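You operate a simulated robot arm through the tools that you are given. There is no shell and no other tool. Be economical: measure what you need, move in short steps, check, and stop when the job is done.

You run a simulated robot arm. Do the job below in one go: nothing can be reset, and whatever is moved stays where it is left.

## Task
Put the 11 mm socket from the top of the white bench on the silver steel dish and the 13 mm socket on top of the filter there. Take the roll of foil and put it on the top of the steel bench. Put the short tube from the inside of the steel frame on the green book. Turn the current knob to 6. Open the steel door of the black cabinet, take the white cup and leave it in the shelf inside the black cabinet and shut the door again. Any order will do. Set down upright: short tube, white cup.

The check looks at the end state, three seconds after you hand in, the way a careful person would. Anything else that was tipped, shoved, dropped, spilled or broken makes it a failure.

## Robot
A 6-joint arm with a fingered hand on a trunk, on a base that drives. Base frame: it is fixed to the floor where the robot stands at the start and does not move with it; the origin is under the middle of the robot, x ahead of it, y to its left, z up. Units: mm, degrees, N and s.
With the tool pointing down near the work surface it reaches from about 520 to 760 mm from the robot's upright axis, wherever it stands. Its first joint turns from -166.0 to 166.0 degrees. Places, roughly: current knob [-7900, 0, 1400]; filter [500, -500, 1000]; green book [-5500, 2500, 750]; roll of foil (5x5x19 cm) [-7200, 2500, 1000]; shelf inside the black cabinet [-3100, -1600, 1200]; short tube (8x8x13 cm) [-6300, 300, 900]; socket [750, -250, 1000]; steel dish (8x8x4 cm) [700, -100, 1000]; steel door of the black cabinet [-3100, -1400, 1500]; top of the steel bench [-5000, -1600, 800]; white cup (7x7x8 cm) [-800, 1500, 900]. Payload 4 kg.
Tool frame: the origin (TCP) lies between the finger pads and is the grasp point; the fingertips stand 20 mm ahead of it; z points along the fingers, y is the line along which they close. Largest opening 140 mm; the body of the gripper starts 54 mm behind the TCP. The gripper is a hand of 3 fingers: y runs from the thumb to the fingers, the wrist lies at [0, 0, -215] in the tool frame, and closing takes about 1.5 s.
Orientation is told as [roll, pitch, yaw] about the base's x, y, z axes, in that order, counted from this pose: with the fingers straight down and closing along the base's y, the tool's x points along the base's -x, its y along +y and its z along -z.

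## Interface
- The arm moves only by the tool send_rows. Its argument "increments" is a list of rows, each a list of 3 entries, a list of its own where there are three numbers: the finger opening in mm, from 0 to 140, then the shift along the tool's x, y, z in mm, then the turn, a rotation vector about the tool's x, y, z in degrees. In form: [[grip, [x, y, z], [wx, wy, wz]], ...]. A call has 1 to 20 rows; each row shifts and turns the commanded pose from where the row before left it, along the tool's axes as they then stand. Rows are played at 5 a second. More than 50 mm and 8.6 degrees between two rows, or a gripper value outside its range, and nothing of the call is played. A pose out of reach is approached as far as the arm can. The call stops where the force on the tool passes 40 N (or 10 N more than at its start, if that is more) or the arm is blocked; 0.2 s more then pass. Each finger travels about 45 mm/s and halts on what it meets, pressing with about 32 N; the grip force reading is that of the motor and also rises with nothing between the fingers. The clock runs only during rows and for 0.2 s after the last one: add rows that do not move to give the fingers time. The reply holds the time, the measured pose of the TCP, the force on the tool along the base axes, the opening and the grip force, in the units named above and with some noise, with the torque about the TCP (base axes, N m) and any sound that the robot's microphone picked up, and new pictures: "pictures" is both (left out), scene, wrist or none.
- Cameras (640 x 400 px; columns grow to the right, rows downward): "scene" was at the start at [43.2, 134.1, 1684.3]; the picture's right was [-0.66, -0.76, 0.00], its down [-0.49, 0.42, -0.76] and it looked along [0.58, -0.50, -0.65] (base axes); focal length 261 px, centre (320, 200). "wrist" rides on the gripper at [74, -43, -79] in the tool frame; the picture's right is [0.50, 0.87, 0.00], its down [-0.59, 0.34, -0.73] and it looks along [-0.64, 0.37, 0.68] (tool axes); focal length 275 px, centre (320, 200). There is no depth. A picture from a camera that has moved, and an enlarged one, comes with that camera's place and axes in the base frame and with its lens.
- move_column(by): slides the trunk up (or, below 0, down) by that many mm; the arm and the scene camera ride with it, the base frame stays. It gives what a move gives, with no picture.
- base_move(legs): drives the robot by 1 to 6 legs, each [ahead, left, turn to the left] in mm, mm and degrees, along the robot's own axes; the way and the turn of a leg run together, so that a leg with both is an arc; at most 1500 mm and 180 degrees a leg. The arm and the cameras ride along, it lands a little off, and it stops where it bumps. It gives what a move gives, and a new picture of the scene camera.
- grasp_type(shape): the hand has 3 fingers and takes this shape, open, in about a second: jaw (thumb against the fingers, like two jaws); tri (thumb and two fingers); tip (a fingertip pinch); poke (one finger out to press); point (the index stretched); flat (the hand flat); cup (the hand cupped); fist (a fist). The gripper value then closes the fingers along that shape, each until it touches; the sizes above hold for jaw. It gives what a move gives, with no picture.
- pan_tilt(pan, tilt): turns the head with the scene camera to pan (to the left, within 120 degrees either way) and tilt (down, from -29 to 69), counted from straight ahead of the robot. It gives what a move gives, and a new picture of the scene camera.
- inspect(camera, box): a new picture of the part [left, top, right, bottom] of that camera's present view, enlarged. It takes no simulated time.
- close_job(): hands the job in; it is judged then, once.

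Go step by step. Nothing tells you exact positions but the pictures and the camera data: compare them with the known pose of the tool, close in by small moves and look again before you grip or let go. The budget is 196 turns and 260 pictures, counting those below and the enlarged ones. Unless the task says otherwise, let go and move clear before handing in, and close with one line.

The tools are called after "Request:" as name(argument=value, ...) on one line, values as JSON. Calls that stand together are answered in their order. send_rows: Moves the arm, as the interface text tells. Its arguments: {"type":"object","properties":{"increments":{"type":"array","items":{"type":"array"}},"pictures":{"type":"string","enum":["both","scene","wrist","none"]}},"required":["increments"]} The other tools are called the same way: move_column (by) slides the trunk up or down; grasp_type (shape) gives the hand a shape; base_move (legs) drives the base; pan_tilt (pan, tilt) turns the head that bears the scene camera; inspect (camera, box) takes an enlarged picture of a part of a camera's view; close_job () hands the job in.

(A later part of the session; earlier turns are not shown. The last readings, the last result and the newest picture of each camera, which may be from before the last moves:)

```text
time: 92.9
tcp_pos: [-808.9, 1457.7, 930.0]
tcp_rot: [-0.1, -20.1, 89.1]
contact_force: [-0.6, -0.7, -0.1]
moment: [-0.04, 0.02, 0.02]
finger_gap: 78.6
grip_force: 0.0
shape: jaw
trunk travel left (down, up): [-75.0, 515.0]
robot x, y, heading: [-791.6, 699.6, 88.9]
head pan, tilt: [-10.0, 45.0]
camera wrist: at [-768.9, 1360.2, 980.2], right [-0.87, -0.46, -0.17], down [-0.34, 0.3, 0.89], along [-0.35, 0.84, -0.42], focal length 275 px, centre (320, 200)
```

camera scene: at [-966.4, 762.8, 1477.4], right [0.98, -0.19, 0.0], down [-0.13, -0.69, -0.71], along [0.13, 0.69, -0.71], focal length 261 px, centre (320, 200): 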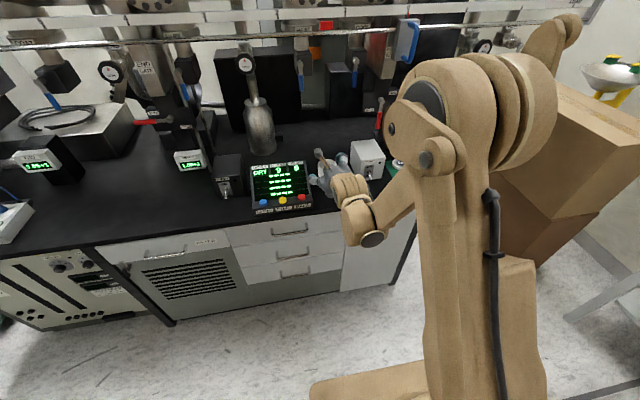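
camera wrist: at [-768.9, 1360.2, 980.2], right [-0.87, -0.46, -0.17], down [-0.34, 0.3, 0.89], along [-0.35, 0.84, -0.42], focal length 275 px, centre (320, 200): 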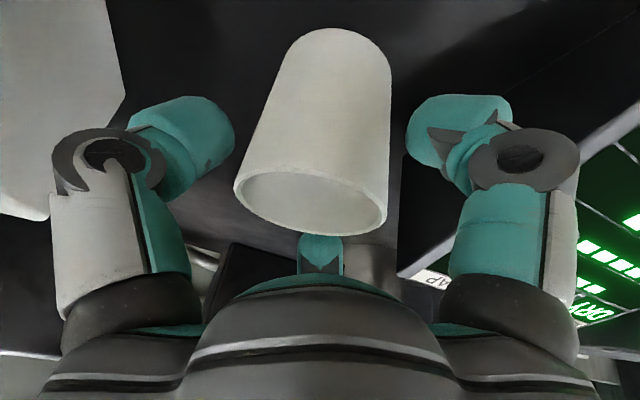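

The cup sits well between the fingers. Down 22 mm more, then close.

Request:
send_rows(increments=[[78, [0, 0, 11], [0, 0, 0]], [78, [0, 0, 11], [0, 0, 0]], [78, [0, 0, 0], [0, 0, 0]], [70, [0, 0, 0], [0, 0, 0]], [62, [0, 0, 0], [0, 0, 0]], [54, [0, 0, 0], [0, 0, 0]], [46, [0, 0, 0], [0, 0, 0]], [40, [0, 0, 0], [0, 0, 0]], [40, [0, 0, 0], [0, 0, 0]]], pictures="wrist")

```text
time: 94.9
tcp_pos: [-809.7, 1465.5, 912.2]
tcp_rot: [-0.2, -20.2, 89.1]
contact_force: [-0.5, -0.2, 2.4]
moment: [-0.09, -0.08, 0.04]
finger_gap: 54.5
grip_force: 31.7
shape: jaw
trunk travel left (down, up): [-75.0, 515.0]
robot x, y, heading: [-790.6, 698.2, 89.2]
head pan, tilt: [-10.0, 45.0]
camera wrist: at [-768.8, 1367.5, 960.8], right [-0.87, -0.46, -0.17], down [-0.34, 0.3, 0.89], along [-0.35, 0.84, -0.42], focal length 275 px, centre (320, 200)
```

wrist: 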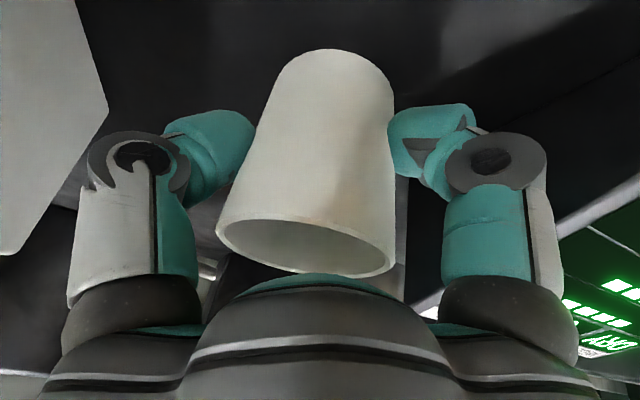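

Gripped. Lifting straight up.

Request:
send_rows(increments=[[40, [-5.1, 0, -14.1], [0, 0, 0]], [40, [-10, 0, -28], [0, 0, 0]], [40, [-15, 0, -42], [0, 0, 0]], [40, [-15, 0, -42], [0, 0, 0]], [40, [0, 0, 0], [0, 0, 0]]])

```text
time: 96.1
tcp_pos: [-809.6, 1462.0, 1045.6]
tcp_rot: [-0.2, -20.2, 88.9]
contact_force: [0.7, -0.2, -0.1]
moment: [-0.03, 0.01, 0.02]
finger_gap: 54.5
grip_force: 32.0
shape: jaw
trunk travel left (down, up): [-75.0, 515.0]
robot x, y, heading: [-788.1, 702.4, 89.3]
head pan, tilt: [-10.0, 45.0]
camera scene: at [-966.3, 762.9, 1477.4], right [0.98, -0.19, 0.0], down [-0.13, -0.69, -0.71], along [0.13, 0.69, -0.71], focal length 261 px, centre (320, 200)
camera wrist: at [-768.5, 1365.2, 1095.3], right [-0.87, -0.46, -0.17], down [-0.34, 0.3, 0.89], along [-0.35, 0.84, -0.42], focal length 275 px, centre (320, 200)
```

scene: 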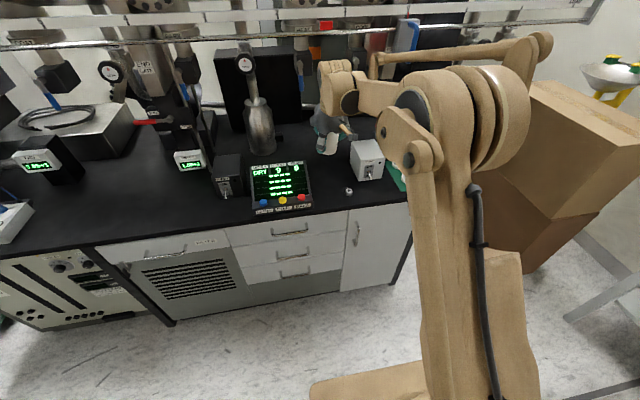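
wrist: 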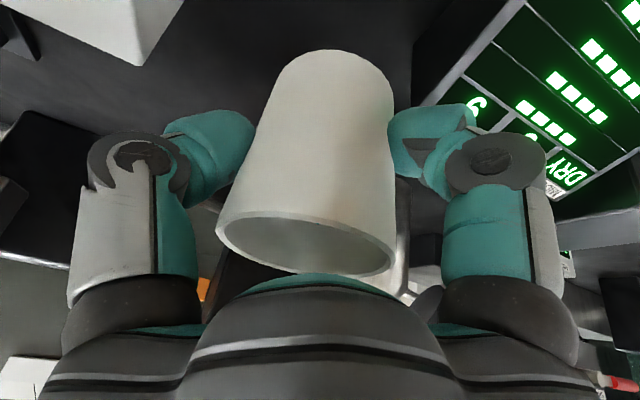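

Cup is held. I'll retract the arm, raise the trunk, and drive round via the south aisle to the cabinet.

Request:
send_rows(increments=[[40, [37.4, 0, -22.7], [0, 0, 0]], [40, [37.4, 0, -22.7], [0, 0, 0]], [40, [37.4, 0, -22.7], [0, 0, 0]], [40, [37.4, 0, -22.7], [0, 0, 0]], [40, [37.4, 0, -22.7], [0, 0, 0]], [40, [37.4, 0, -22.7], [0, 0, 0]], [40, [37.4, 0, -22.7], [0, 0, 0]]], pictures="none")

Request:
move_column(by=200)

Request:
base_move(legs=[[0, -700, 0], [-1130, 0, 1], [0, 0, 90]])

Request:
pan_tilt(pan=0, tilt=40)

```text
time: 97.7
tcp_pos: [-815.2, 1163.7, 1103.7]
tcp_rot: [-0.1, -20.1, 89.2]
contact_force: [0.8, 0.2, -0.4]
moment: [0.02, 0.01, 0.03]
finger_gap: 54.3
grip_force: 31.8
shape: jaw
trunk travel left (down, up): [-75.0, 515.0]
robot x, y, heading: [-789.5, 696.3, 89.0]
head pan, tilt: [-10.0, 45.0]
```

```text
time: 99.9
tcp_pos: [-814.9, 1164.8, 1302.5]
tcp_rot: [0.0, -20.1, 89.1]
contact_force: [-0.3, 0.0, -0.2]
moment: [0.01, -0.01, 0.02]
finger_gap: 54.4
grip_force: 31.8
shape: jaw
trunk travel left (down, up): [-275.0, 315.0]
robot x, y, heading: [-788.5, 697.5, 89.2]
head pan, tilt: [-10.0, 45.0]
```

```text
time: 112.9
tcp_pos: [-567.5, -488.7, 1304.0]
tcp_rot: [-0.1, -20.2, -178.2]
contact_force: [0.1, -0.4, 0.1]
moment: [-0.01, 0.02, 0.01]
finger_gap: 54.2
grip_force: 31.9
shape: jaw
trunk travel left (down, up): [-275.0, 315.0]
robot x, y, heading: [-105.3, -443.7, -178.4]
head pan, tilt: [-10.0, 45.0]
camera scene: at [-160.2, -620.3, 1677.4], right [0.14, 0.99, 0.0], down [0.7, -0.1, -0.71], along [-0.7, 0.1, -0.71], focal length 261 px, centre (320, 200)
```

scene: 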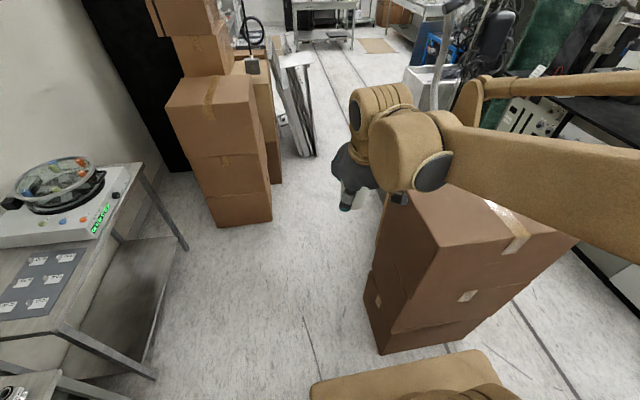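

```text
time: 113.6
tcp_pos: [-568.4, -488.4, 1303.9]
tcp_rot: [-0.1, -20.2, -178.3]
contact_force: [0.0, 0.1, -1.3]
moment: [-0.01, 0.02, 0.0]
finger_gap: 54.3
grip_force: 32.3
shape: jaw
trunk travel left (down, up): [-275.0, 315.0]
robot x, y, heading: [-104.9, -442.0, -178.3]
head pan, tilt: [0.0, 40.0]
camera scene: at [-164.7, -634.5, 1684.6], right [-0.03, 1.0, 0.0], down [0.64, 0.02, -0.77], along [-0.77, -0.02, -0.64], focal length 261 px, centre (320, 200)
```

scene: 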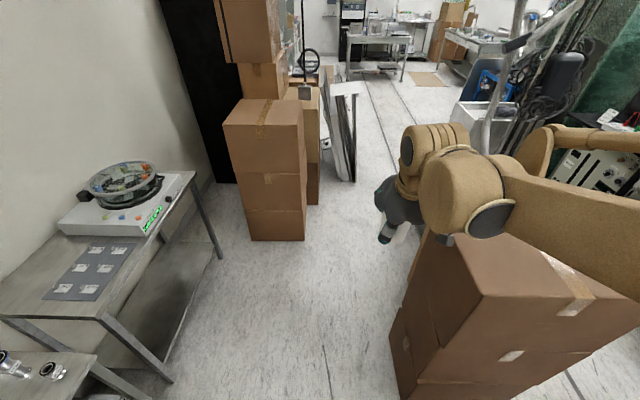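

The black tall thing beyond the wall boxes should be the cabinet. I'll thread the south aisle in careful legs, first to (−1275,−540).

Request:
base_move(legs=[[0, 98, -1.7], [1170, 0, 0]])

Request:
pan_tilt(pan=0, tilt=60)

```text
time: 120.3
tcp_pos: [-1736.2, -587.3, 1304.6]
tcp_rot: [-0.1, -20.1, -179.3]
contact_force: [0.0, 0.2, -0.1]
moment: [-0.01, 0.01, -0.01]
finger_gap: 54.3
grip_force: 32.0
shape: jaw
trunk travel left (down, up): [-275.0, 315.0]
robot x, y, heading: [-1270.8, -546.9, -179.4]
head pan, tilt: [0.0, 40.0]
camera scene: at [-1334.5, -739.4, 1684.6], right [-0.01, 1.0, 0.0], down [0.64, 0.01, -0.77], along [-0.77, -0.01, -0.64], focal length 261 px, centre (320, 200)
```

scene: 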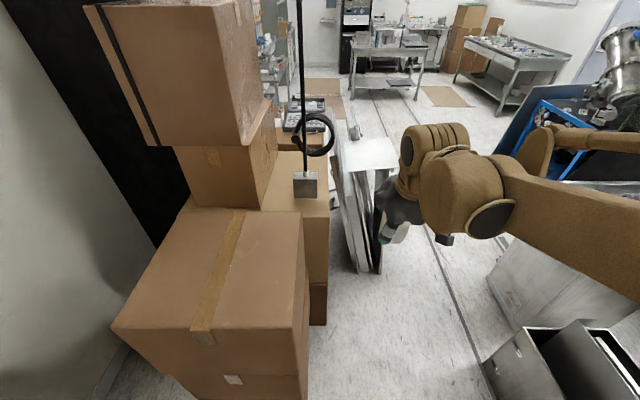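

```text
time: 121.1
tcp_pos: [-1733.8, -585.7, 1304.4]
tcp_rot: [-0.1, -20.1, -179.3]
contact_force: [-0.9, -0.1, -0.5]
moment: [-0.01, -0.04, -0.01]
finger_gap: 54.3
grip_force: 32.3
shape: jaw
trunk travel left (down, up): [-275.0, 315.0]
robot x, y, heading: [-1269.2, -548.6, -179.5]
head pan, tilt: [0.0, 60.0]
camera scene: at [-1315.7, -739.2, 1658.0], right [-0.01, 1.0, 0.0], down [0.87, 0.01, -0.5], along [-0.5, -0.01, -0.87], focal length 261 px, centre (320, 200)
```

scene: 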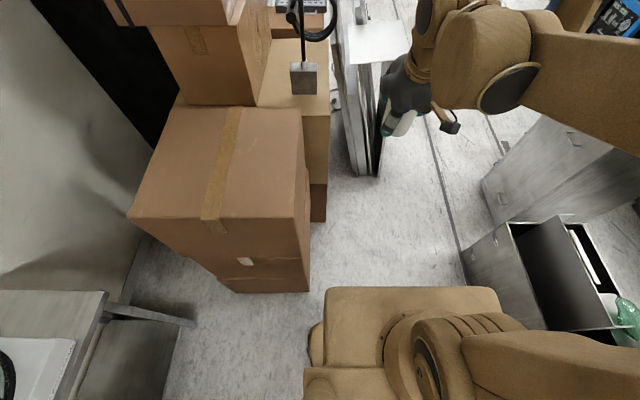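

Request:
inspect(camera="scene", box=[320, 100, 640, 300])

Request:
pan_tilt(pan=-40, tilt=60)

```text
2.00 times, centred on (480, 200) of scene
camera zoom: at [-1315.7, -739.2, 1658.0], right [-0.01, 1.0, 0.0], down [0.87, 0.01, -0.5], along [-0.5, -0.01, -0.87], focal length 522 px, centre (0, 200)
```

zoom: 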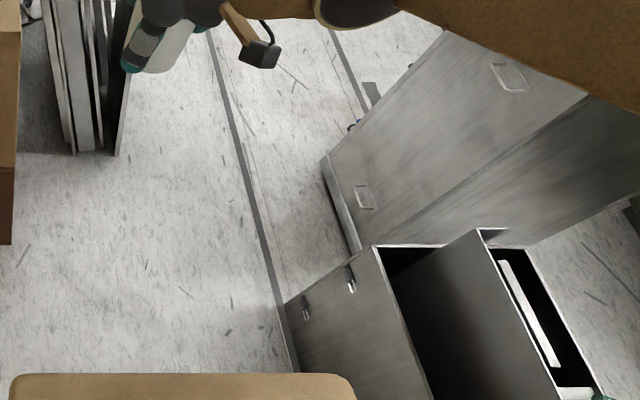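

```text
time: 122.2
tcp_pos: [-1735.4, -586.3, 1303.4]
tcp_rot: [-0.1, -20.2, -179.3]
contact_force: [-0.3, -0.5, 0.6]
moment: [0.0, 0.0, -0.01]
finger_gap: 54.0
grip_force: 31.4
shape: jaw
trunk travel left (down, up): [-275.0, 315.0]
robot x, y, heading: [-1271.8, -546.1, -179.3]
head pan, tilt: [-40.0, 60.0]
camera scene: at [-1300.6, -696.2, 1657.9], right [0.63, 0.77, 0.0], down [0.67, -0.55, -0.5], along [-0.39, 0.32, -0.87], focal length 261 px, centre (320, 200)
```

scene: 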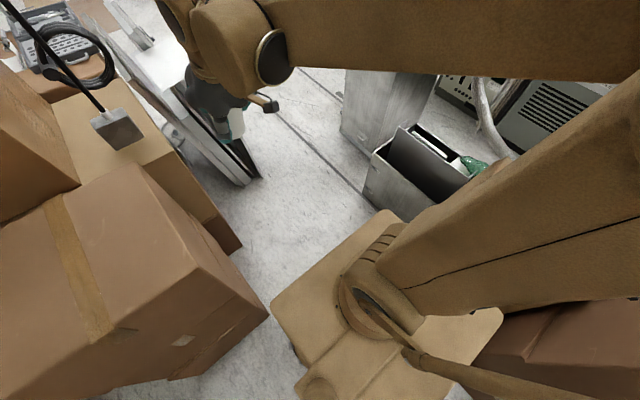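

The gap between the frames corner (−2469,−302) and tray corner (−1875,189) is best passed with the robot turned ~30°. Going to (−1850,−330) and turning first.

Request:
base_move(legs=[[100, -120, -0.6], [479, -97, 0], [0, 0, -30]])

Request:
pan_tilt(pan=10, tilt=60)

```text
time: 127.6
tcp_pos: [-2272.4, -130.4, 1302.7]
tcp_rot: [-0.1, -20.0, 150.1]
contact_force: [-0.4, 1.0, 0.7]
moment: [-0.01, 0.02, -0.01]
finger_gap: 54.3
grip_force: 32.1
shape: jaw
trunk travel left (down, up): [-275.0, 315.0]
robot x, y, heading: [-1852.1, -333.3, 150.0]
head pan, tilt: [-40.0, 60.0]
camera scene: at [-1954.7, -445.9, 1657.9], right [0.94, 0.35, 0.0], down [0.3, -0.81, -0.5], along [-0.17, 0.47, -0.87], focal length 261 px, centre (320, 200)
```

scene: 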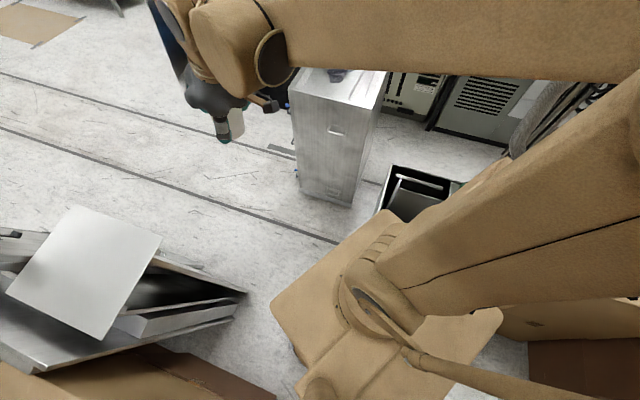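

```text
time: 128.7
tcp_pos: [-2272.6, -130.8, 1304.1]
tcp_rot: [-0.1, -20.2, 150.1]
contact_force: [0.3, -0.5, -0.7]
moment: [0.02, -0.02, 0.02]
finger_gap: 54.1
grip_force: 32.0
shape: jaw
trunk travel left (down, up): [-275.0, 315.0]
robot x, y, heading: [-1849.8, -332.9, 150.3]
head pan, tilt: [10.0, 60.0]
camera scene: at [-1994.4, -486.0, 1657.9], right [0.34, 0.94, 0.0], down [0.81, -0.29, -0.5], along [-0.47, 0.17, -0.87], focal length 261 px, centre (320, 200)
```

scene: 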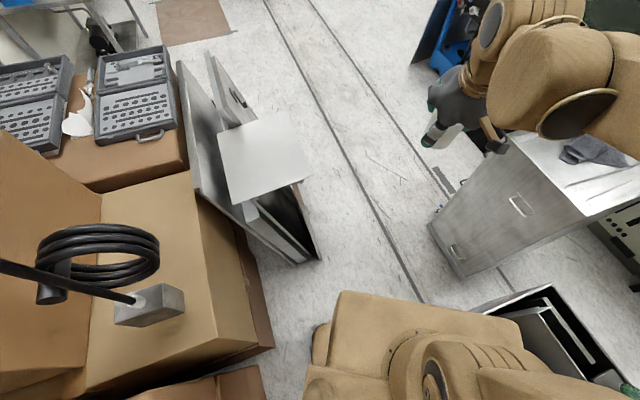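

Passage confirmed clear. Driving through.

Request:
base_move(legs=[[416, -76, 0], [314, 13, 0], [260, 60, 0]])

Request:
pan_tilt(pan=90, tilt=25)

```text
time: 134.5
tcp_pos: [-3128.6, 361.6, 1303.2]
tcp_rot: [0.0, -20.1, 150.5]
contact_force: [-0.1, 0.8, -0.6]
moment: [-0.03, 0.01, 0.0]
finger_gap: 54.3
grip_force: 32.7
shape: jaw
trunk travel left (down, up): [-275.0, 315.0]
robot x, y, heading: [-2708.1, 159.1, 150.5]
head pan, tilt: [10.0, 60.0]
camera scene: at [-2849.2, 7.8, 1657.8], right [0.34, 0.94, 0.0], down [0.82, -0.29, -0.5], along [-0.47, 0.17, -0.87], focal length 261 px, centre (320, 200)
```

scene: 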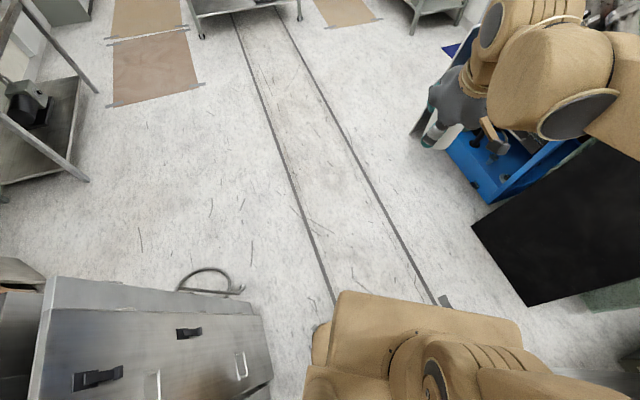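

```text
time: 136.1
tcp_pos: [-3127.5, 362.3, 1304.3]
tcp_rot: [-0.1, -20.1, 150.4]
contact_force: [0.5, -0.4, -0.1]
moment: [-0.03, -0.03, -0.02]
finger_gap: 54.5
grip_force: 32.1
shape: jaw
trunk travel left (down, up): [-275.0, 315.0]
robot x, y, heading: [-2708.5, 161.4, 150.4]
head pan, tilt: [90.0, 25.0]
camera scene: at [-2830.5, -95.1, 1708.0], right [-0.87, 0.49, 0.0], down [0.21, 0.37, -0.91], along [-0.45, -0.79, -0.42], focal length 261 px, centre (320, 200)
```

scene: 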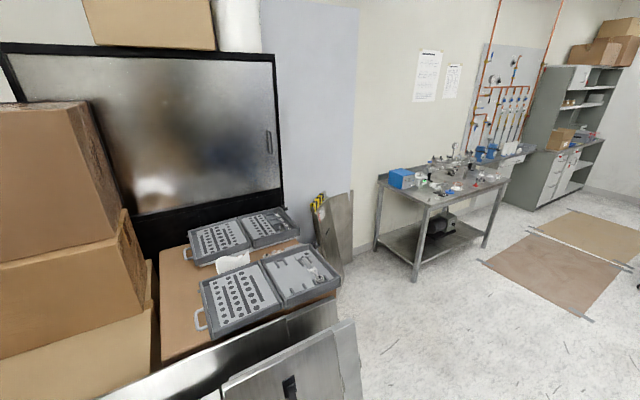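

The black cabinet's steel door faces me: about x −3310…−2460, z 1160…1770, handle on its right near (−3260,−1400,1410). I'll drive to face it for a better look.

Request:
base_move(legs=[[521, 343, 0], [0, 0, 119.6]])

Request:
pan_tilt(pan=20, tilt=30)

```text
time: 144.6
tcp_pos: [-3271.6, -359.8, 1303.7]
tcp_rot: [-0.2, -20.1, -87.0]
contact_force: [0.9, 0.6, -1.0]
moment: [-0.01, 0.01, 0.0]
finger_gap: 54.0
grip_force: 32.3
shape: jaw
trunk travel left (down, up): [-275.0, 315.0]
robot x, y, heading: [-3331.2, 101.0, -87.1]
head pan, tilt: [90.0, 25.0]
camera scene: at [-3049.2, 136.9, 1708.0], right [0.05, -1.0, 0.0], down [-0.42, -0.02, -0.91], along [0.91, 0.05, -0.42], focal length 261 px, centre (320, 200)
```

scene: 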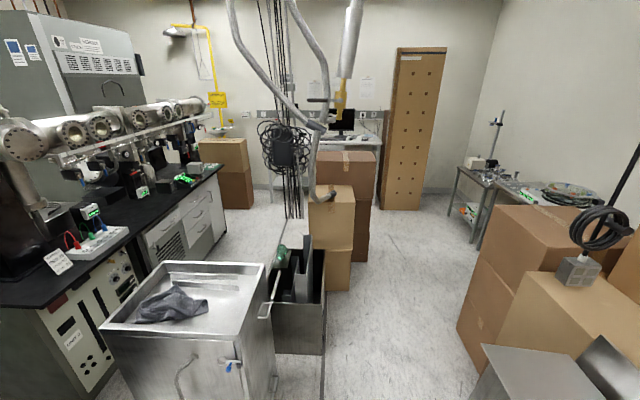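

```text
time: 146.0
tcp_pos: [-3272.7, -360.9, 1303.7]
tcp_rot: [-0.1, -20.2, -86.9]
contact_force: [0.0, 0.5, -0.7]
moment: [0.03, -0.01, 0.02]
finger_gap: 54.0
grip_force: 31.6
shape: jaw
trunk travel left (down, up): [-275.0, 315.0]
robot x, y, heading: [-3333.9, 102.2, -86.9]
head pan, tilt: [20.0, 30.0]
camera scene: at [-3105.7, 48.7, 1700.0], right [-0.92, -0.39, 0.0], down [-0.2, 0.46, -0.87], along [0.34, -0.8, -0.5], focal length 261 px, centre (320, 200)
```

scene: 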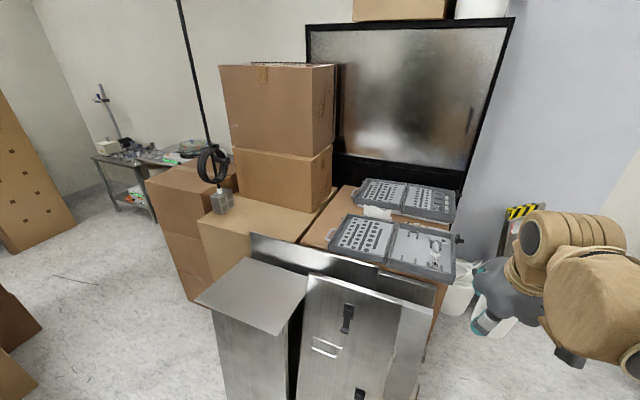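

Request:
inspect(camera="scene", box=[300, 0, 540, 160])

Request:
inspect(camera="scene", box=[200, 150, 520, 350])

```text
2.50 times, centred on (420, 80) of scene
camera zoom: at [-3105.7, 48.7, 1700.0], right [-0.92, -0.39, 0.0], down [-0.2, 0.46, -0.87], along [0.34, -0.8, -0.5], focal length 652 px, centre (70, 500)
```

zoom: 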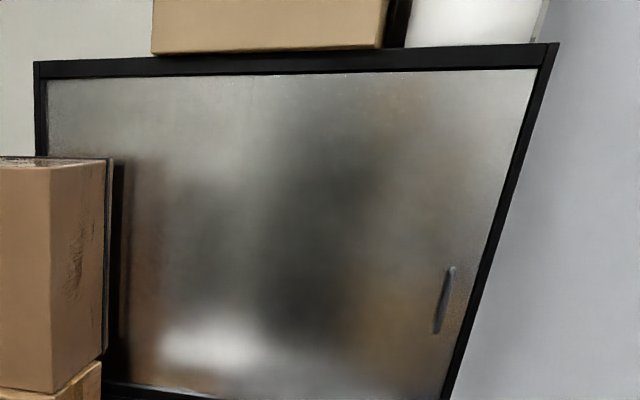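

```text
2.00 times, centred on (360, 250) of scene
camera zoom: at [-3105.7, 48.7, 1700.0], right [-0.92, -0.39, 0.0], down [-0.2, 0.46, -0.87], along [0.34, -0.8, -0.5], focal length 522 px, centre (240, 100)
```

zoom: 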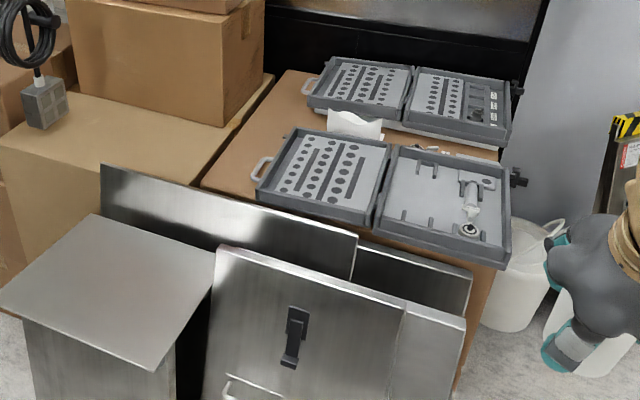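

The door is likely hinged left, and a box stack (corner ≈ (−2614,−1322)) limits its swing to about 24°, leaving a ~330 mm gap on the right. The hand is needed for the handle, so I'll park the cup on the steel bench nearby first.

Request:
base_move(legs=[[0, -1350, -3], [550, 0, 0]])

Request:
pan_tilt(pan=0, tilt=35)

```text
time: 155.5
tcp_pos: [-4666.4, -928.1, 1303.1]
tcp_rot: [-0.1, -20.1, -90.8]
contact_force: [0.7, 0.2, -0.7]
moment: [0.0, -0.03, 0.0]
finger_gap: 54.3
grip_force: 31.8
shape: jaw
trunk travel left (down, up): [-275.0, 315.0]
robot x, y, heading: [-4693.6, -464.4, -91.0]
head pan, tilt: [20.0, 30.0]
camera scene: at [-4473.1, -531.7, 1700.0], right [-0.94, -0.33, 0.0], down [-0.16, 0.47, -0.87], along [0.28, -0.82, -0.5], focal length 261 px, centre (320, 200)
```

scene: 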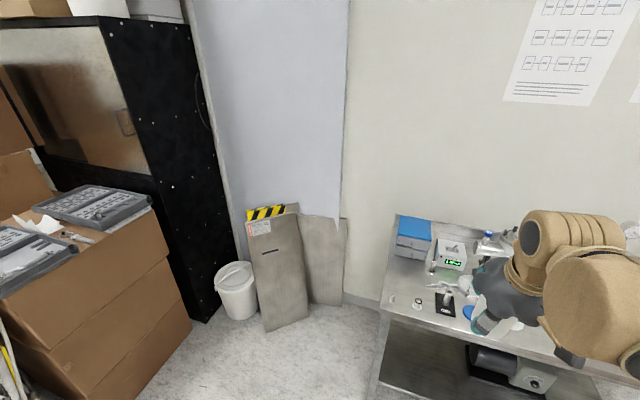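

```text
time: 156.4
tcp_pos: [-4668.3, -927.5, 1303.0]
tcp_rot: [0.0, -20.1, -90.8]
contact_force: [-0.3, 1.0, -1.3]
moment: [0.01, 0.03, 0.01]
finger_gap: 54.2
grip_force: 32.1
shape: jaw
trunk travel left (down, up): [-275.0, 315.0]
robot x, y, heading: [-4691.8, -464.0, -90.8]
head pan, tilt: [0.0, 35.0]
camera scene: at [-4504.0, -533.5, 1692.2], right [-1.0, 0.01, 0.0], down [0.01, 0.57, -0.82], along [-0.01, -0.82, -0.57], focal length 261 px, centre (320, 200)
```

scene: 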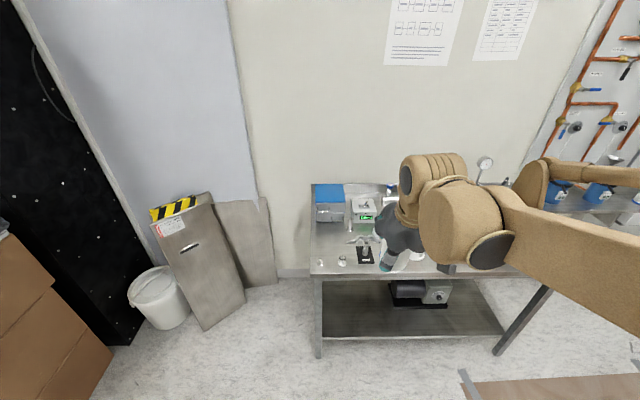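

Request:
inspect(camera="scene", box=[300, 150, 640, 300])

Request:
pan_tilt(pan=-35, tilt=40)

```text
1.88 times, centred on (470, 225) of scene
camera zoom: at [-4504.0, -533.5, 1692.2], right [-1.0, 0.01, 0.0], down [0.01, 0.57, -0.82], along [-0.01, -0.82, -0.57], focal length 491 px, centre (38, 153)
```

zoom: 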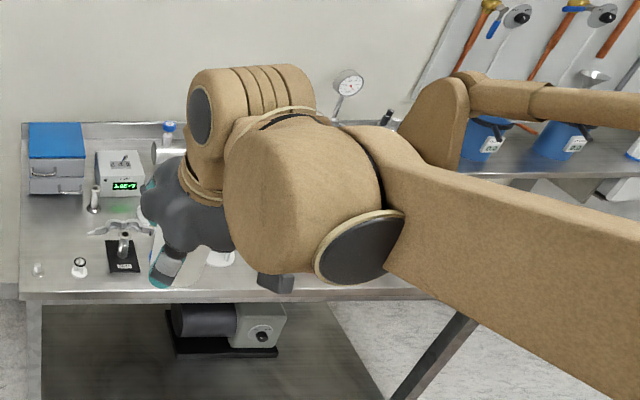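

```text
time: 157.4
tcp_pos: [-4666.4, -927.3, 1304.2]
tcp_rot: [-0.2, -20.1, -90.9]
contact_force: [-1.2, 1.0, -0.8]
moment: [0.04, -0.03, 0.04]
finger_gap: 53.9
grip_force: 32.4
shape: jaw
trunk travel left (down, up): [-275.0, 315.0]
robot x, y, heading: [-4691.7, -462.6, -91.0]
head pan, tilt: [-35.0, 40.0]
camera scene: at [-4552.5, -514.3, 1684.7], right [-0.81, 0.59, 0.0], down [0.38, 0.52, -0.77], along [-0.45, -0.62, -0.64], focal length 261 px, centre (320, 200)
```

scene: 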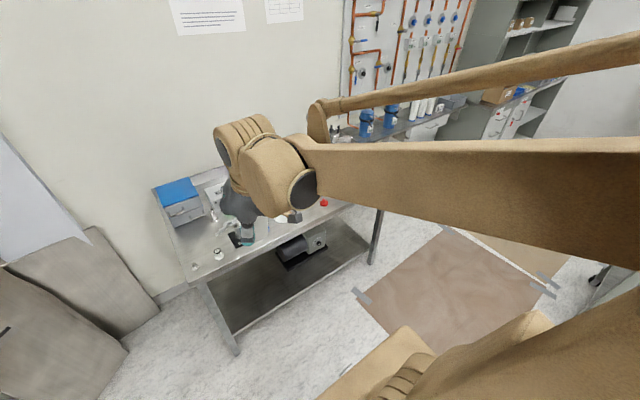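

I'll use the wrist camera to see the bench below the hand.

Request:
inspect(camera="wrist", box=[0, 0, 640, 400])

Request:
inspect(camera="scene", box=[140, 160, 400, 290])

```text
1.00 times, centred on (320, 200) of wrist (not enlarged: the box is as wide or as high as the picture)
camera zoom: at [-4709.1, -830.1, 1353.1], right [0.87, 0.46, -0.17], down [0.34, -0.3, 0.89], along [0.35, -0.84, -0.42], focal length 275 px, centre (320, 200)
```

zoom: 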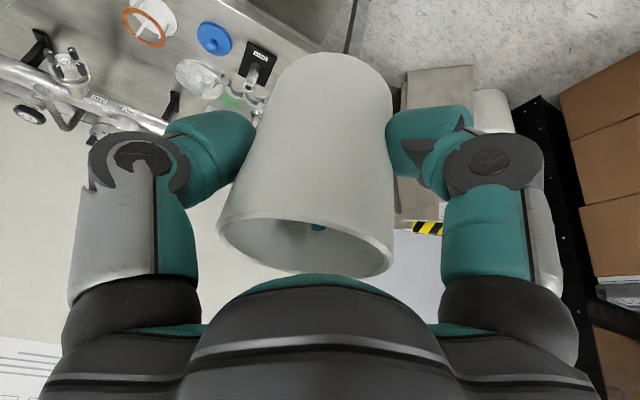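

```text
2.46 times, centred on (270, 225) of scene
camera zoom: at [-4552.5, -514.3, 1684.7], right [-0.81, 0.59, 0.0], down [0.38, 0.52, -0.77], along [-0.45, -0.62, -0.64], focal length 642 px, centre (443, 138)
```

zoom: 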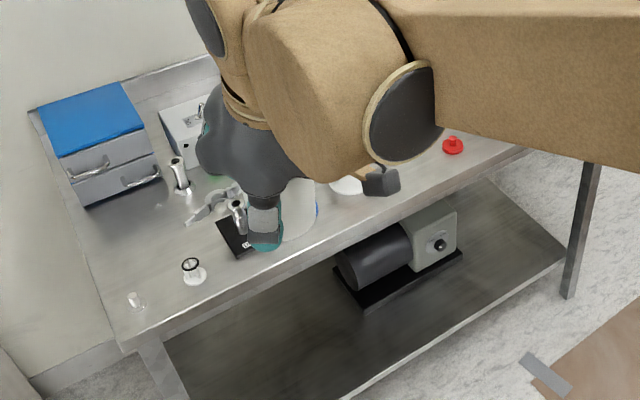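

The bench is cluttered in the middle; I'll shift west to see its right end unobstructed.

Request:
base_move(legs=[[0, -650, 0]])

Request:
pan_tilt(pan=25, tilt=40)

```text
time: 160.9
tcp_pos: [-5308.9, -917.3, 1303.6]
tcp_rot: [0.0, -20.2, -91.3]
contact_force: [-0.8, 0.6, -0.9]
moment: [-0.04, -0.04, -0.01]
finger_gap: 53.9
grip_force: 32.1
shape: jaw
trunk travel left (down, up): [-275.0, 315.0]
robot x, y, heading: [-5330.9, -447.4, -91.1]
head pan, tilt: [-35.0, 40.0]
camera scene: at [-5193.5, -503.8, 1684.7], right [-0.81, 0.59, 0.0], down [0.38, 0.52, -0.77], along [-0.45, -0.62, -0.64], focal length 261 px, centre (320, 200)
```

scene: 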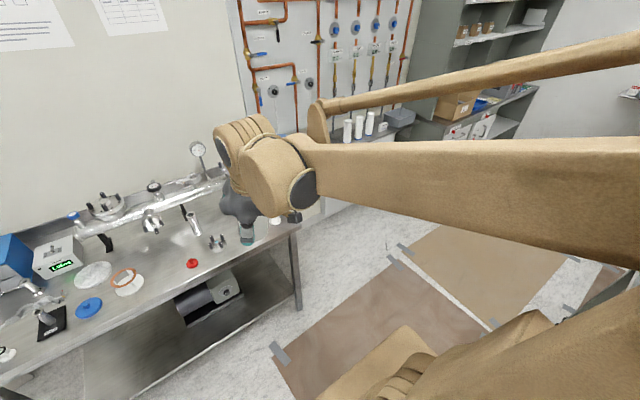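

```text
time: 162.2
tcp_pos: [-5309.2, -915.8, 1303.9]
tcp_rot: [-0.1, -20.0, -91.2]
contact_force: [0.0, 0.2, -1.4]
moment: [-0.03, 0.02, -0.03]
finger_gap: 54.3
grip_force: 32.3
shape: jaw
trunk travel left (down, up): [-275.0, 315.0]
robot x, y, heading: [-5335.6, -450.1, -91.3]
head pan, tilt: [25.0, 40.0]
camera scene: at [-5108.2, -512.9, 1684.7], right [-0.91, -0.4, 0.0], down [-0.26, 0.59, -0.77], along [0.31, -0.7, -0.64], focal length 261 px, centre (320, 200)
```

scene: 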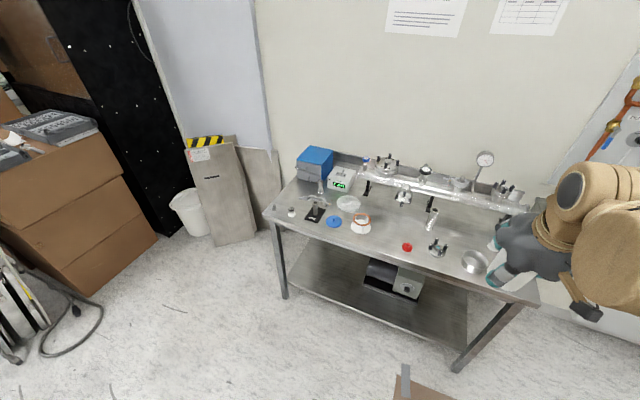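

Request:
inspect(camera="scene", box=[260, 140, 560, 310])

```text
2.13 times, centred on (410, 225) of scene
camera zoom: at [-5108.2, -512.9, 1684.7], right [-0.91, -0.4, 0.0], down [-0.26, 0.59, -0.77], along [0.31, -0.7, -0.64], focal length 557 px, centre (128, 147)
```

zoom: 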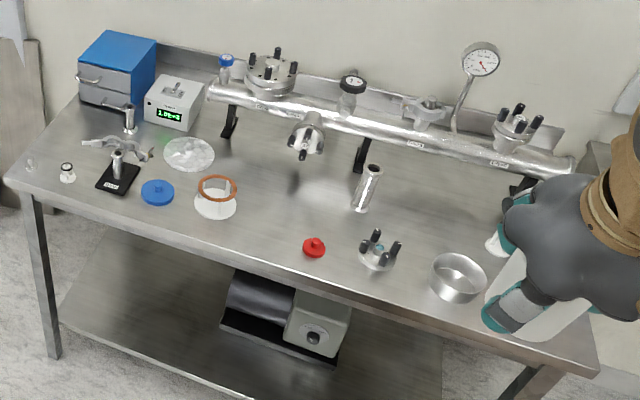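

There's a free spot on the bench at about (−5060,−1430). Driving in front of it.

Request:
base_move(legs=[[0, 250, 1.2], [270, 0, 0]])

Request:
move_column(by=-150)

```text
time: 165.6
tcp_pos: [-5046.0, -1189.5, 1303.8]
tcp_rot: [0.0, -20.0, -89.9]
contact_force: [0.0, 0.1, -0.4]
moment: [0.02, 0.0, 0.0]
finger_gap: 53.7
grip_force: 31.5
shape: jaw
trunk travel left (down, up): [-275.0, 315.0]
robot x, y, heading: [-5079.6, -722.1, -90.0]
head pan, tilt: [25.0, 40.0]
camera scene: at [-4854.8, -781.4, 1684.6], right [-0.91, -0.42, 0.0], down [-0.27, 0.58, -0.77], along [0.32, -0.69, -0.64], focal length 261 px, centre (320, 200)
```

scene: 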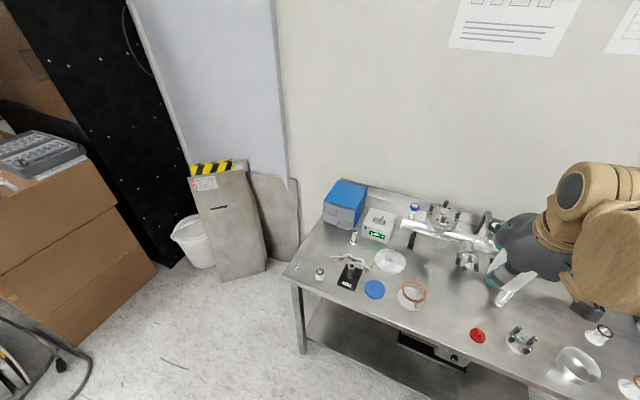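

```text
time: 167.3
tcp_pos: [-5047.3, -1187.0, 1155.2]
tcp_rot: [-0.1, -20.0, -89.9]
contact_force: [-0.2, -0.3, -0.5]
moment: [0.0, -0.04, -0.01]
finger_gap: 54.0
grip_force: 32.0
shape: jaw
trunk travel left (down, up): [-125.0, 465.0]
robot x, y, heading: [-5079.5, -721.4, -90.0]
head pan, tilt: [25.0, 40.0]
```

Request:
send_rows(increments=[[40, [-18.9, -1, 36.8], [0, 0, 0]], [40, [-18.9, -1, 36.8], [0, 0, 0]], [40, [-18.9, -1, 36.8], [0, 0, 0]], [40, [-18.9, -1, 36.8], [0, 0, 0]], [40, [-18.9, -1, 36.8], [0, 0, 0]], [40, [-18.9, -1, 36.8], [0, 0, 0]], [40, [-18.9, -1, 36.8], [0, 0, 0]], [40, [-18.9, -1, 36.8], [0, 0, 0]], [40, [0, 0, 0], [0, 0, 0]]])

Request:
inspect(camera="scene", box=[380, 190, 620, 340])

```text
time: 169.3
tcp_pos: [-5056.6, -1429.6, 930.8]
tcp_rot: [-0.1, -20.1, -90.0]
contact_force: [0.6, 0.3, -0.1]
moment: [0.01, 0.01, 0.0]
finger_gap: 54.1
grip_force: 32.3
shape: jaw
trunk travel left (down, up): [-125.0, 465.0]
robot x, y, heading: [-5077.6, -723.2, -89.9]
head pan, tilt: [25.0, 40.0]
camera scene: at [-4854.7, -779.9, 1534.7], right [-0.91, -0.42, 0.0], down [-0.27, 0.58, -0.77], along [0.32, -0.69, -0.64], focal length 261 px, centre (320, 200)
camera wrist: at [-5099.8, -1331.9, 980.2], right [0.87, 0.47, -0.17], down [0.34, -0.3, 0.89], along [0.37, -0.83, -0.42], focal length 275 px, centre (320, 200)
```

scene: 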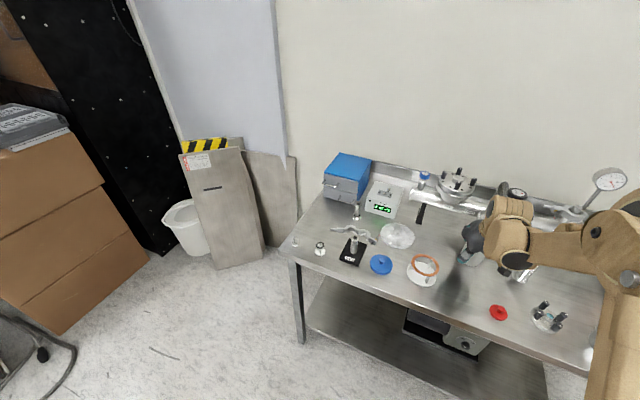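
wrist: 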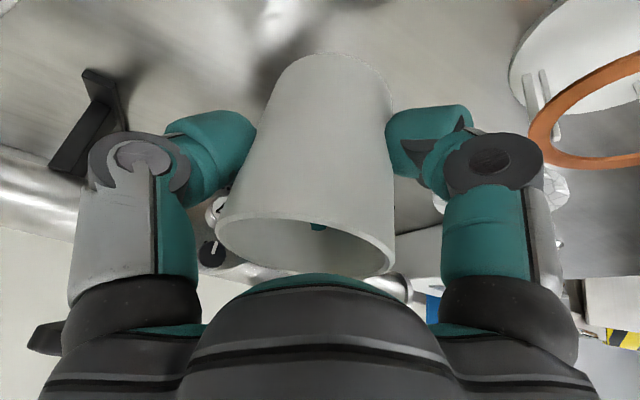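

```text
2.67 times, centred on (500, 265) of scene
camera zoom: at [-4854.7, -779.9, 1534.7], right [-0.91, -0.42, 0.0], down [-0.27, 0.58, -0.77], along [0.32, -0.69, -0.64], focal length 696 px, centre (-160, 27)
```

zoom: 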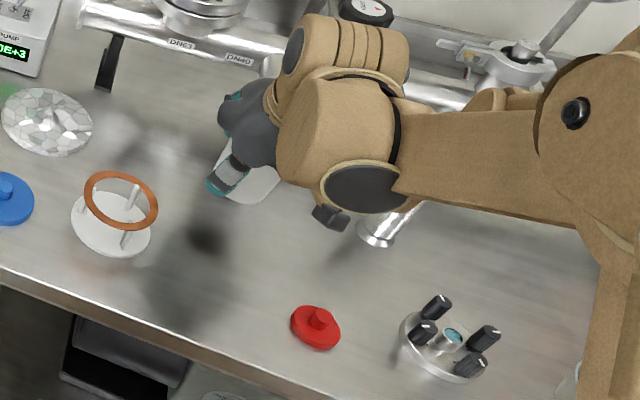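

Spot is clear. Lowering until contact.

Request:
send_rows(increments=[[40, [10.3, 0, 28.2], [0, 0, 0]], [40, [5.1, 0, 14.1], [0, 0, 0]], [40, [1.7, 0, 4.7], [0, 0, 0]], [40, [0, 0, 0], [0, 0, 0]]], pictures="wrist")

```text
time: 170.3
tcp_pos: [-5057.5, -1430.6, 881.0]
tcp_rot: [-0.1, -20.0, -89.9]
contact_force: [0.6, 0.4, 0.0]
moment: [0.01, -0.03, 0.0]
finger_gap: 54.0
grip_force: 32.9
shape: jaw
trunk travel left (down, up): [-125.0, 465.0]
robot x, y, heading: [-5079.0, -721.3, -90.0]
head pan, tilt: [25.0, 40.0]
camera wrist: at [-5100.3, -1334.1, 929.8], right [0.87, 0.47, -0.17], down [0.34, -0.3, 0.89], along [0.37, -0.83, -0.42], focal length 275 px, centre (320, 200)
```

wrist: 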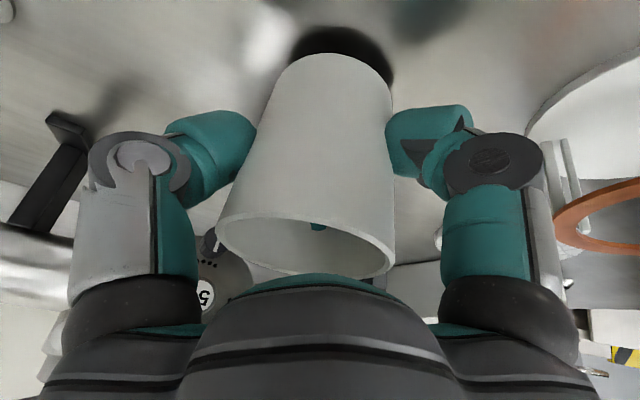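

Request:
send_rows(increments=[[40, [1.7, 0, 4.7], [0, 0, 0]], [40, [1, 0, 2.8], [0, 0, 0]], [40, [1, 0, 2.8], [0, 0, 0]], [40, [0, 0, 0], [0, 0, 0]]], pictures="none")

```text
time: 171.3
tcp_pos: [-5057.1, -1429.3, 870.1]
tcp_rot: [-0.1, -20.2, -89.9]
contact_force: [-0.3, -4.0, 17.0]
moment: [0.22, 0.15, 0.03]
finger_gap: 54.5
grip_force: 31.7
shape: jaw
trunk travel left (down, up): [-125.0, 465.0]
robot x, y, heading: [-5079.4, -722.2, -90.0]
head pan, tilt: [25.0, 40.0]
```

Contact. Ease off slightly, release, and withdraw along the hand's axis.

Request:
send_rows(increments=[[40, [-0.3, 0, -0.9], [0, 0, 0]], [48, [0, 0, 0], [0, 0, 0]], [54, [0, 0, 0], [0, 0, 0]], [60, [0, 0, 0], [0, 0, 0]], [68, [0, 0, 0], [0, 0, 0]], [76, [0, 0, 0], [0, 0, 0]], [80, [0, 0, 0], [0, 0, 0]], [80, [0, 0, -15], [0, 0, 0]], [80, [0, 0, -30], [0, 0, 0]], [80, [0, 0, -40], [0, 0, 0]], [80, [0, 0, -40], [0, 0, 0]]], pictures="wrist")

```text
time: 173.7
tcp_pos: [-5056.6, -1388.2, 985.2]
tcp_rot: [-0.1, -20.2, -89.9]
contact_force: [0.0, -0.2, -1.2]
moment: [0.01, -0.02, 0.0]
finger_gap: 79.7
grip_force: 0.0
shape: jaw
trunk travel left (down, up): [-125.0, 465.0]
robot x, y, heading: [-5077.8, -722.2, -89.8]
head pan, tilt: [25.0, 40.0]
camera wrist: at [-5099.6, -1291.5, 1036.0], right [0.87, 0.47, -0.17], down [0.34, -0.3, 0.89], along [0.37, -0.83, -0.42], focal length 275 px, centre (320, 200)
```

wrist: 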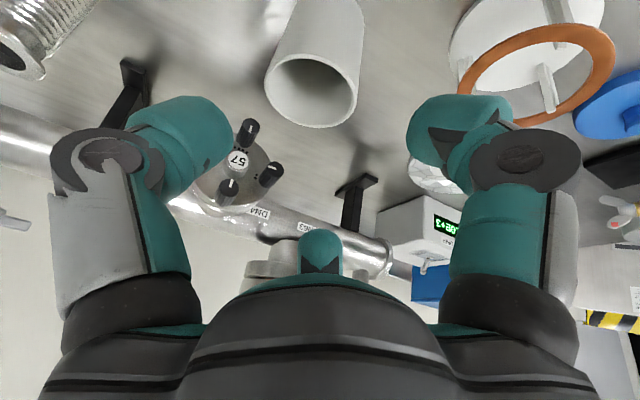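

The cup is parked upright on the bench. Now I retract and drive to the cabinet's right side to open the door.

Request:
send_rows(increments=[[80, [25, 0, -38], [0, 0, 0]], [80, [25, 0, -38], [0, 0, 0]], [80, [30, 0, -36], [0, 0, 0]], [80, [35, 0, -30], [0, 0, 0]], [80, [35, 0, -30], [0, 0, 0]]], pictures="none")

Request:
move_column(by=150)

Request:
base_move(legs=[[22, 720, 0], [0, 720, 0]])

Request:
pan_tilt(pan=25, tilt=25)

```text
time: 174.9
tcp_pos: [-5054.5, -1185.6, 1097.8]
tcp_rot: [0.0, -20.3, -89.9]
contact_force: [0.4, -0.1, -0.1]
moment: [0.0, 0.01, 0.0]
finger_gap: 79.4
grip_force: 0.0
shape: jaw
trunk travel left (down, up): [-125.0, 465.0]
robot x, y, heading: [-5076.6, -719.6, -89.9]
head pan, tilt: [25.0, 40.0]
```

```text
time: 176.7
tcp_pos: [-5053.1, -1188.7, 1247.1]
tcp_rot: [-0.1, -20.1, -89.9]
contact_force: [0.3, -0.3, -0.3]
moment: [0.02, 0.01, 0.03]
finger_gap: 79.4
grip_force: 0.2
shape: jaw
trunk travel left (down, up): [-275.0, 315.0]
robot x, y, heading: [-5080.4, -722.0, -89.6]
head pan, tilt: [25.0, 40.0]
```

```text
time: 184.1
tcp_pos: [-3626.0, -1225.6, 1246.7]
tcp_rot: [-0.1, -20.1, -91.0]
contact_force: [-0.6, -0.7, 0.3]
moment: [-0.01, 0.01, -0.02]
finger_gap: 79.5
grip_force: 0.0
shape: jaw
trunk travel left (down, up): [-275.0, 315.0]
robot x, y, heading: [-3646.0, -763.3, -91.1]
head pan, tilt: [25.0, 40.0]
camera scene: at [-3418.8, -821.6, 1684.5], right [-0.91, -0.41, 0.0], down [-0.26, 0.59, -0.77], along [0.31, -0.7, -0.64], focal length 261 px, centre (320, 200)
```

scene: 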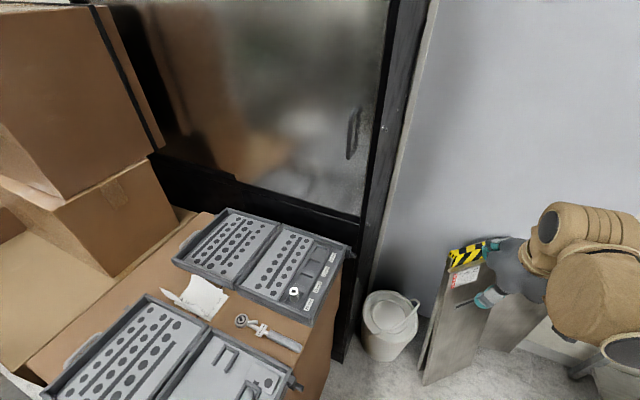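

```text
time: 184.9
tcp_pos: [-3626.7, -1226.0, 1245.7]
tcp_rot: [-0.1, -20.2, -91.1]
contact_force: [0.8, 1.1, 0.7]
moment: [0.02, -0.02, 0.02]
finger_gap: 79.5
grip_force: 0.0
shape: jaw
trunk travel left (down, up): [-275.0, 315.0]
robot x, y, heading: [-3642.6, -757.3, -91.2]
head pan, tilt: [25.0, 25.0]
camera scene: at [-3416.6, -828.0, 1707.9], right [-0.91, -0.41, 0.0], down [-0.17, 0.39, -0.91], along [0.37, -0.83, -0.42], focal length 261 px, centre (320, 200)
```

scene: 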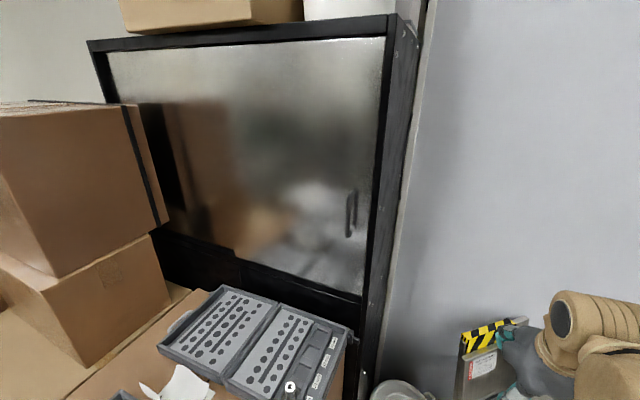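

Request:
inspect(camera="scene", box=[300, 150, 420, 300])

Request:
inspect(camera="scene", box=[80, 10, 440, 320])

```text
2.67 times, centred on (360, 225) of scene
camera zoom: at [-3416.6, -828.0, 1707.9], right [-0.91, -0.41, 0.0], down [-0.17, 0.39, -0.91], along [0.37, -0.83, -0.42], focal length 696 px, centre (213, 133)
```

zoom: 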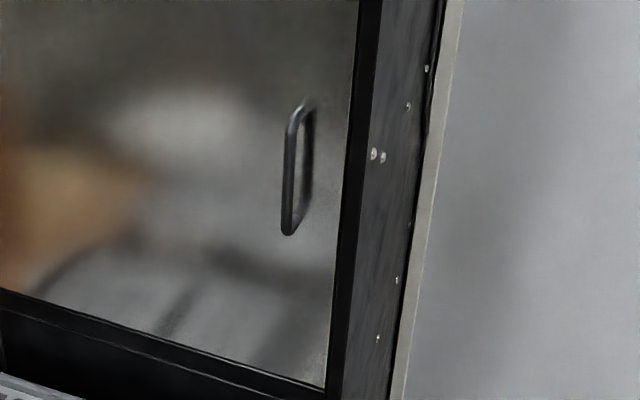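

```text
1.29 times, centred on (260, 165) of scene
camera zoom: at [-3416.6, -828.0, 1707.9], right [-0.91, -0.41, 0.0], down [-0.17, 0.39, -0.91], along [0.37, -0.83, -0.42], focal length 337 px, centre (397, 245)
```

zoom: 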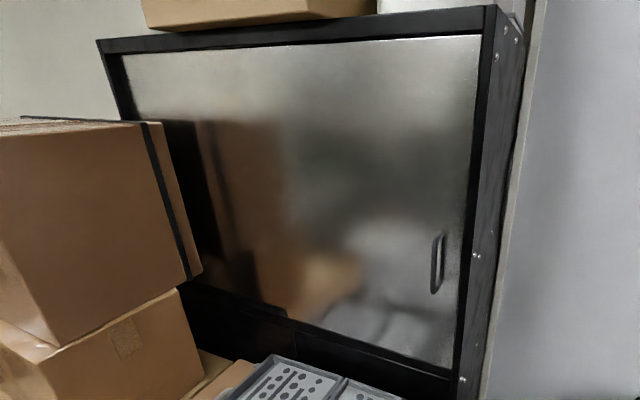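

The handle's bar is at about (−3263,−1348), z 1358–1481. I'll swing the hand in front of it and tilt it level.

Request:
send_rows(increments=[[70, [-7.3, 36.3, -15.6], [0, 0, 0]], [70, [-7.3, 36.3, -15.6], [0, 0, 0]], [70, [-7.3, 36.3, -15.6], [0, 0, 0]], [70, [-7.3, 36.3, -15.6], [0, 0, 0]], [70, [-7.3, 36.3, -15.6], [0, 0, 0]], [70, [-7.3, 36.3, -15.6], [0, 0, 0]], [70, [-7.3, 36.3, -15.6], [0, 0, 0]], [70, [-7.3, 36.3, -15.6], [0, 0, 0]], [70, [-7.3, 36.3, -15.6], [0, 0, 0]], [70, [-7.3, 36.3, -15.6], [0, 0, 0]], [70, [0, 0, 0], [0, -7.8, 0]], [70, [0, 0, 0], [0, -7.8, 0]], [70, [0, 0, 0], [0, -7.8, 0]], [70, [0, 0, 0], [0, -7.8, 0]], [70, [0, 0, 0], [0, -7.8, 0]], [70, [0, 0, 0], [0, -7.8, 0]], [70, [0, 0, 0], [0, -7.8, 0]], [70, [0, 0, 0], [0, -7.8, 0]], [70, [0, 0, 0], [0, -7.6, 0]], [70, [0, 0, 0], [0, 0, 0]]])

```text
time: 189.1
tcp_pos: [-3263.9, -1248.1, 1417.6]
tcp_rot: [-166.6, -89.7, 75.5]
contact_force: [-0.2, 0.3, -0.3]
moment: [0.03, 0.0, -0.03]
finger_gap: 70.5
grip_force: 0.1
shape: jaw
trunk travel left (down, up): [-275.0, 315.0]
robot x, y, heading: [-3643.8, -761.4, -91.2]
head pan, tilt: [25.0, 25.0]
camera scene: at [-3416.8, -827.8, 1708.0], right [-0.91, -0.41, 0.0], down [-0.17, 0.39, -0.91], along [0.37, -0.83, -0.42], focal length 261 px, centre (320, 200)
camera wrist: at [-3306.5, -1168.1, 1343.7], right [0.87, -0.02, -0.5], down [0.35, 0.73, 0.58], along [0.35, -0.68, 0.64], focal length 275 px, centre (320, 200)
```

scene: 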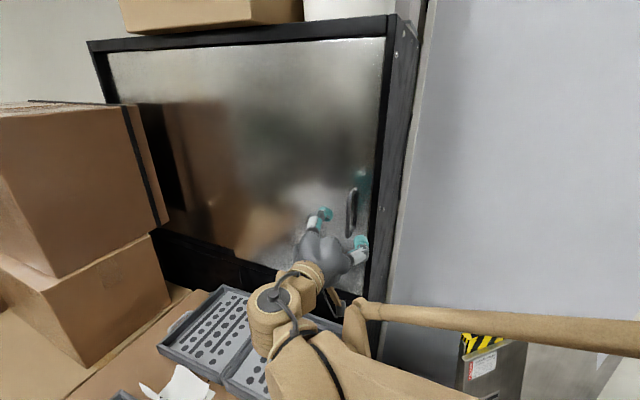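
wrist: 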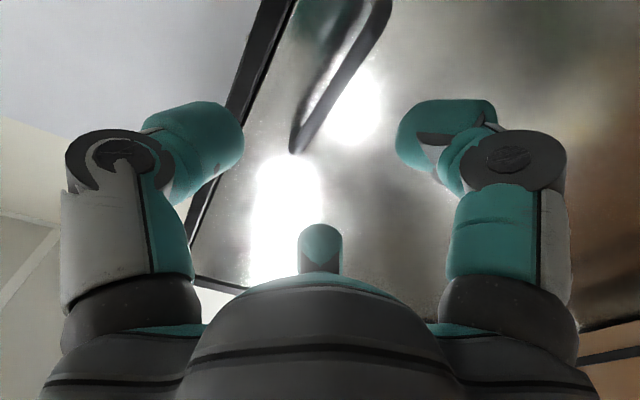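

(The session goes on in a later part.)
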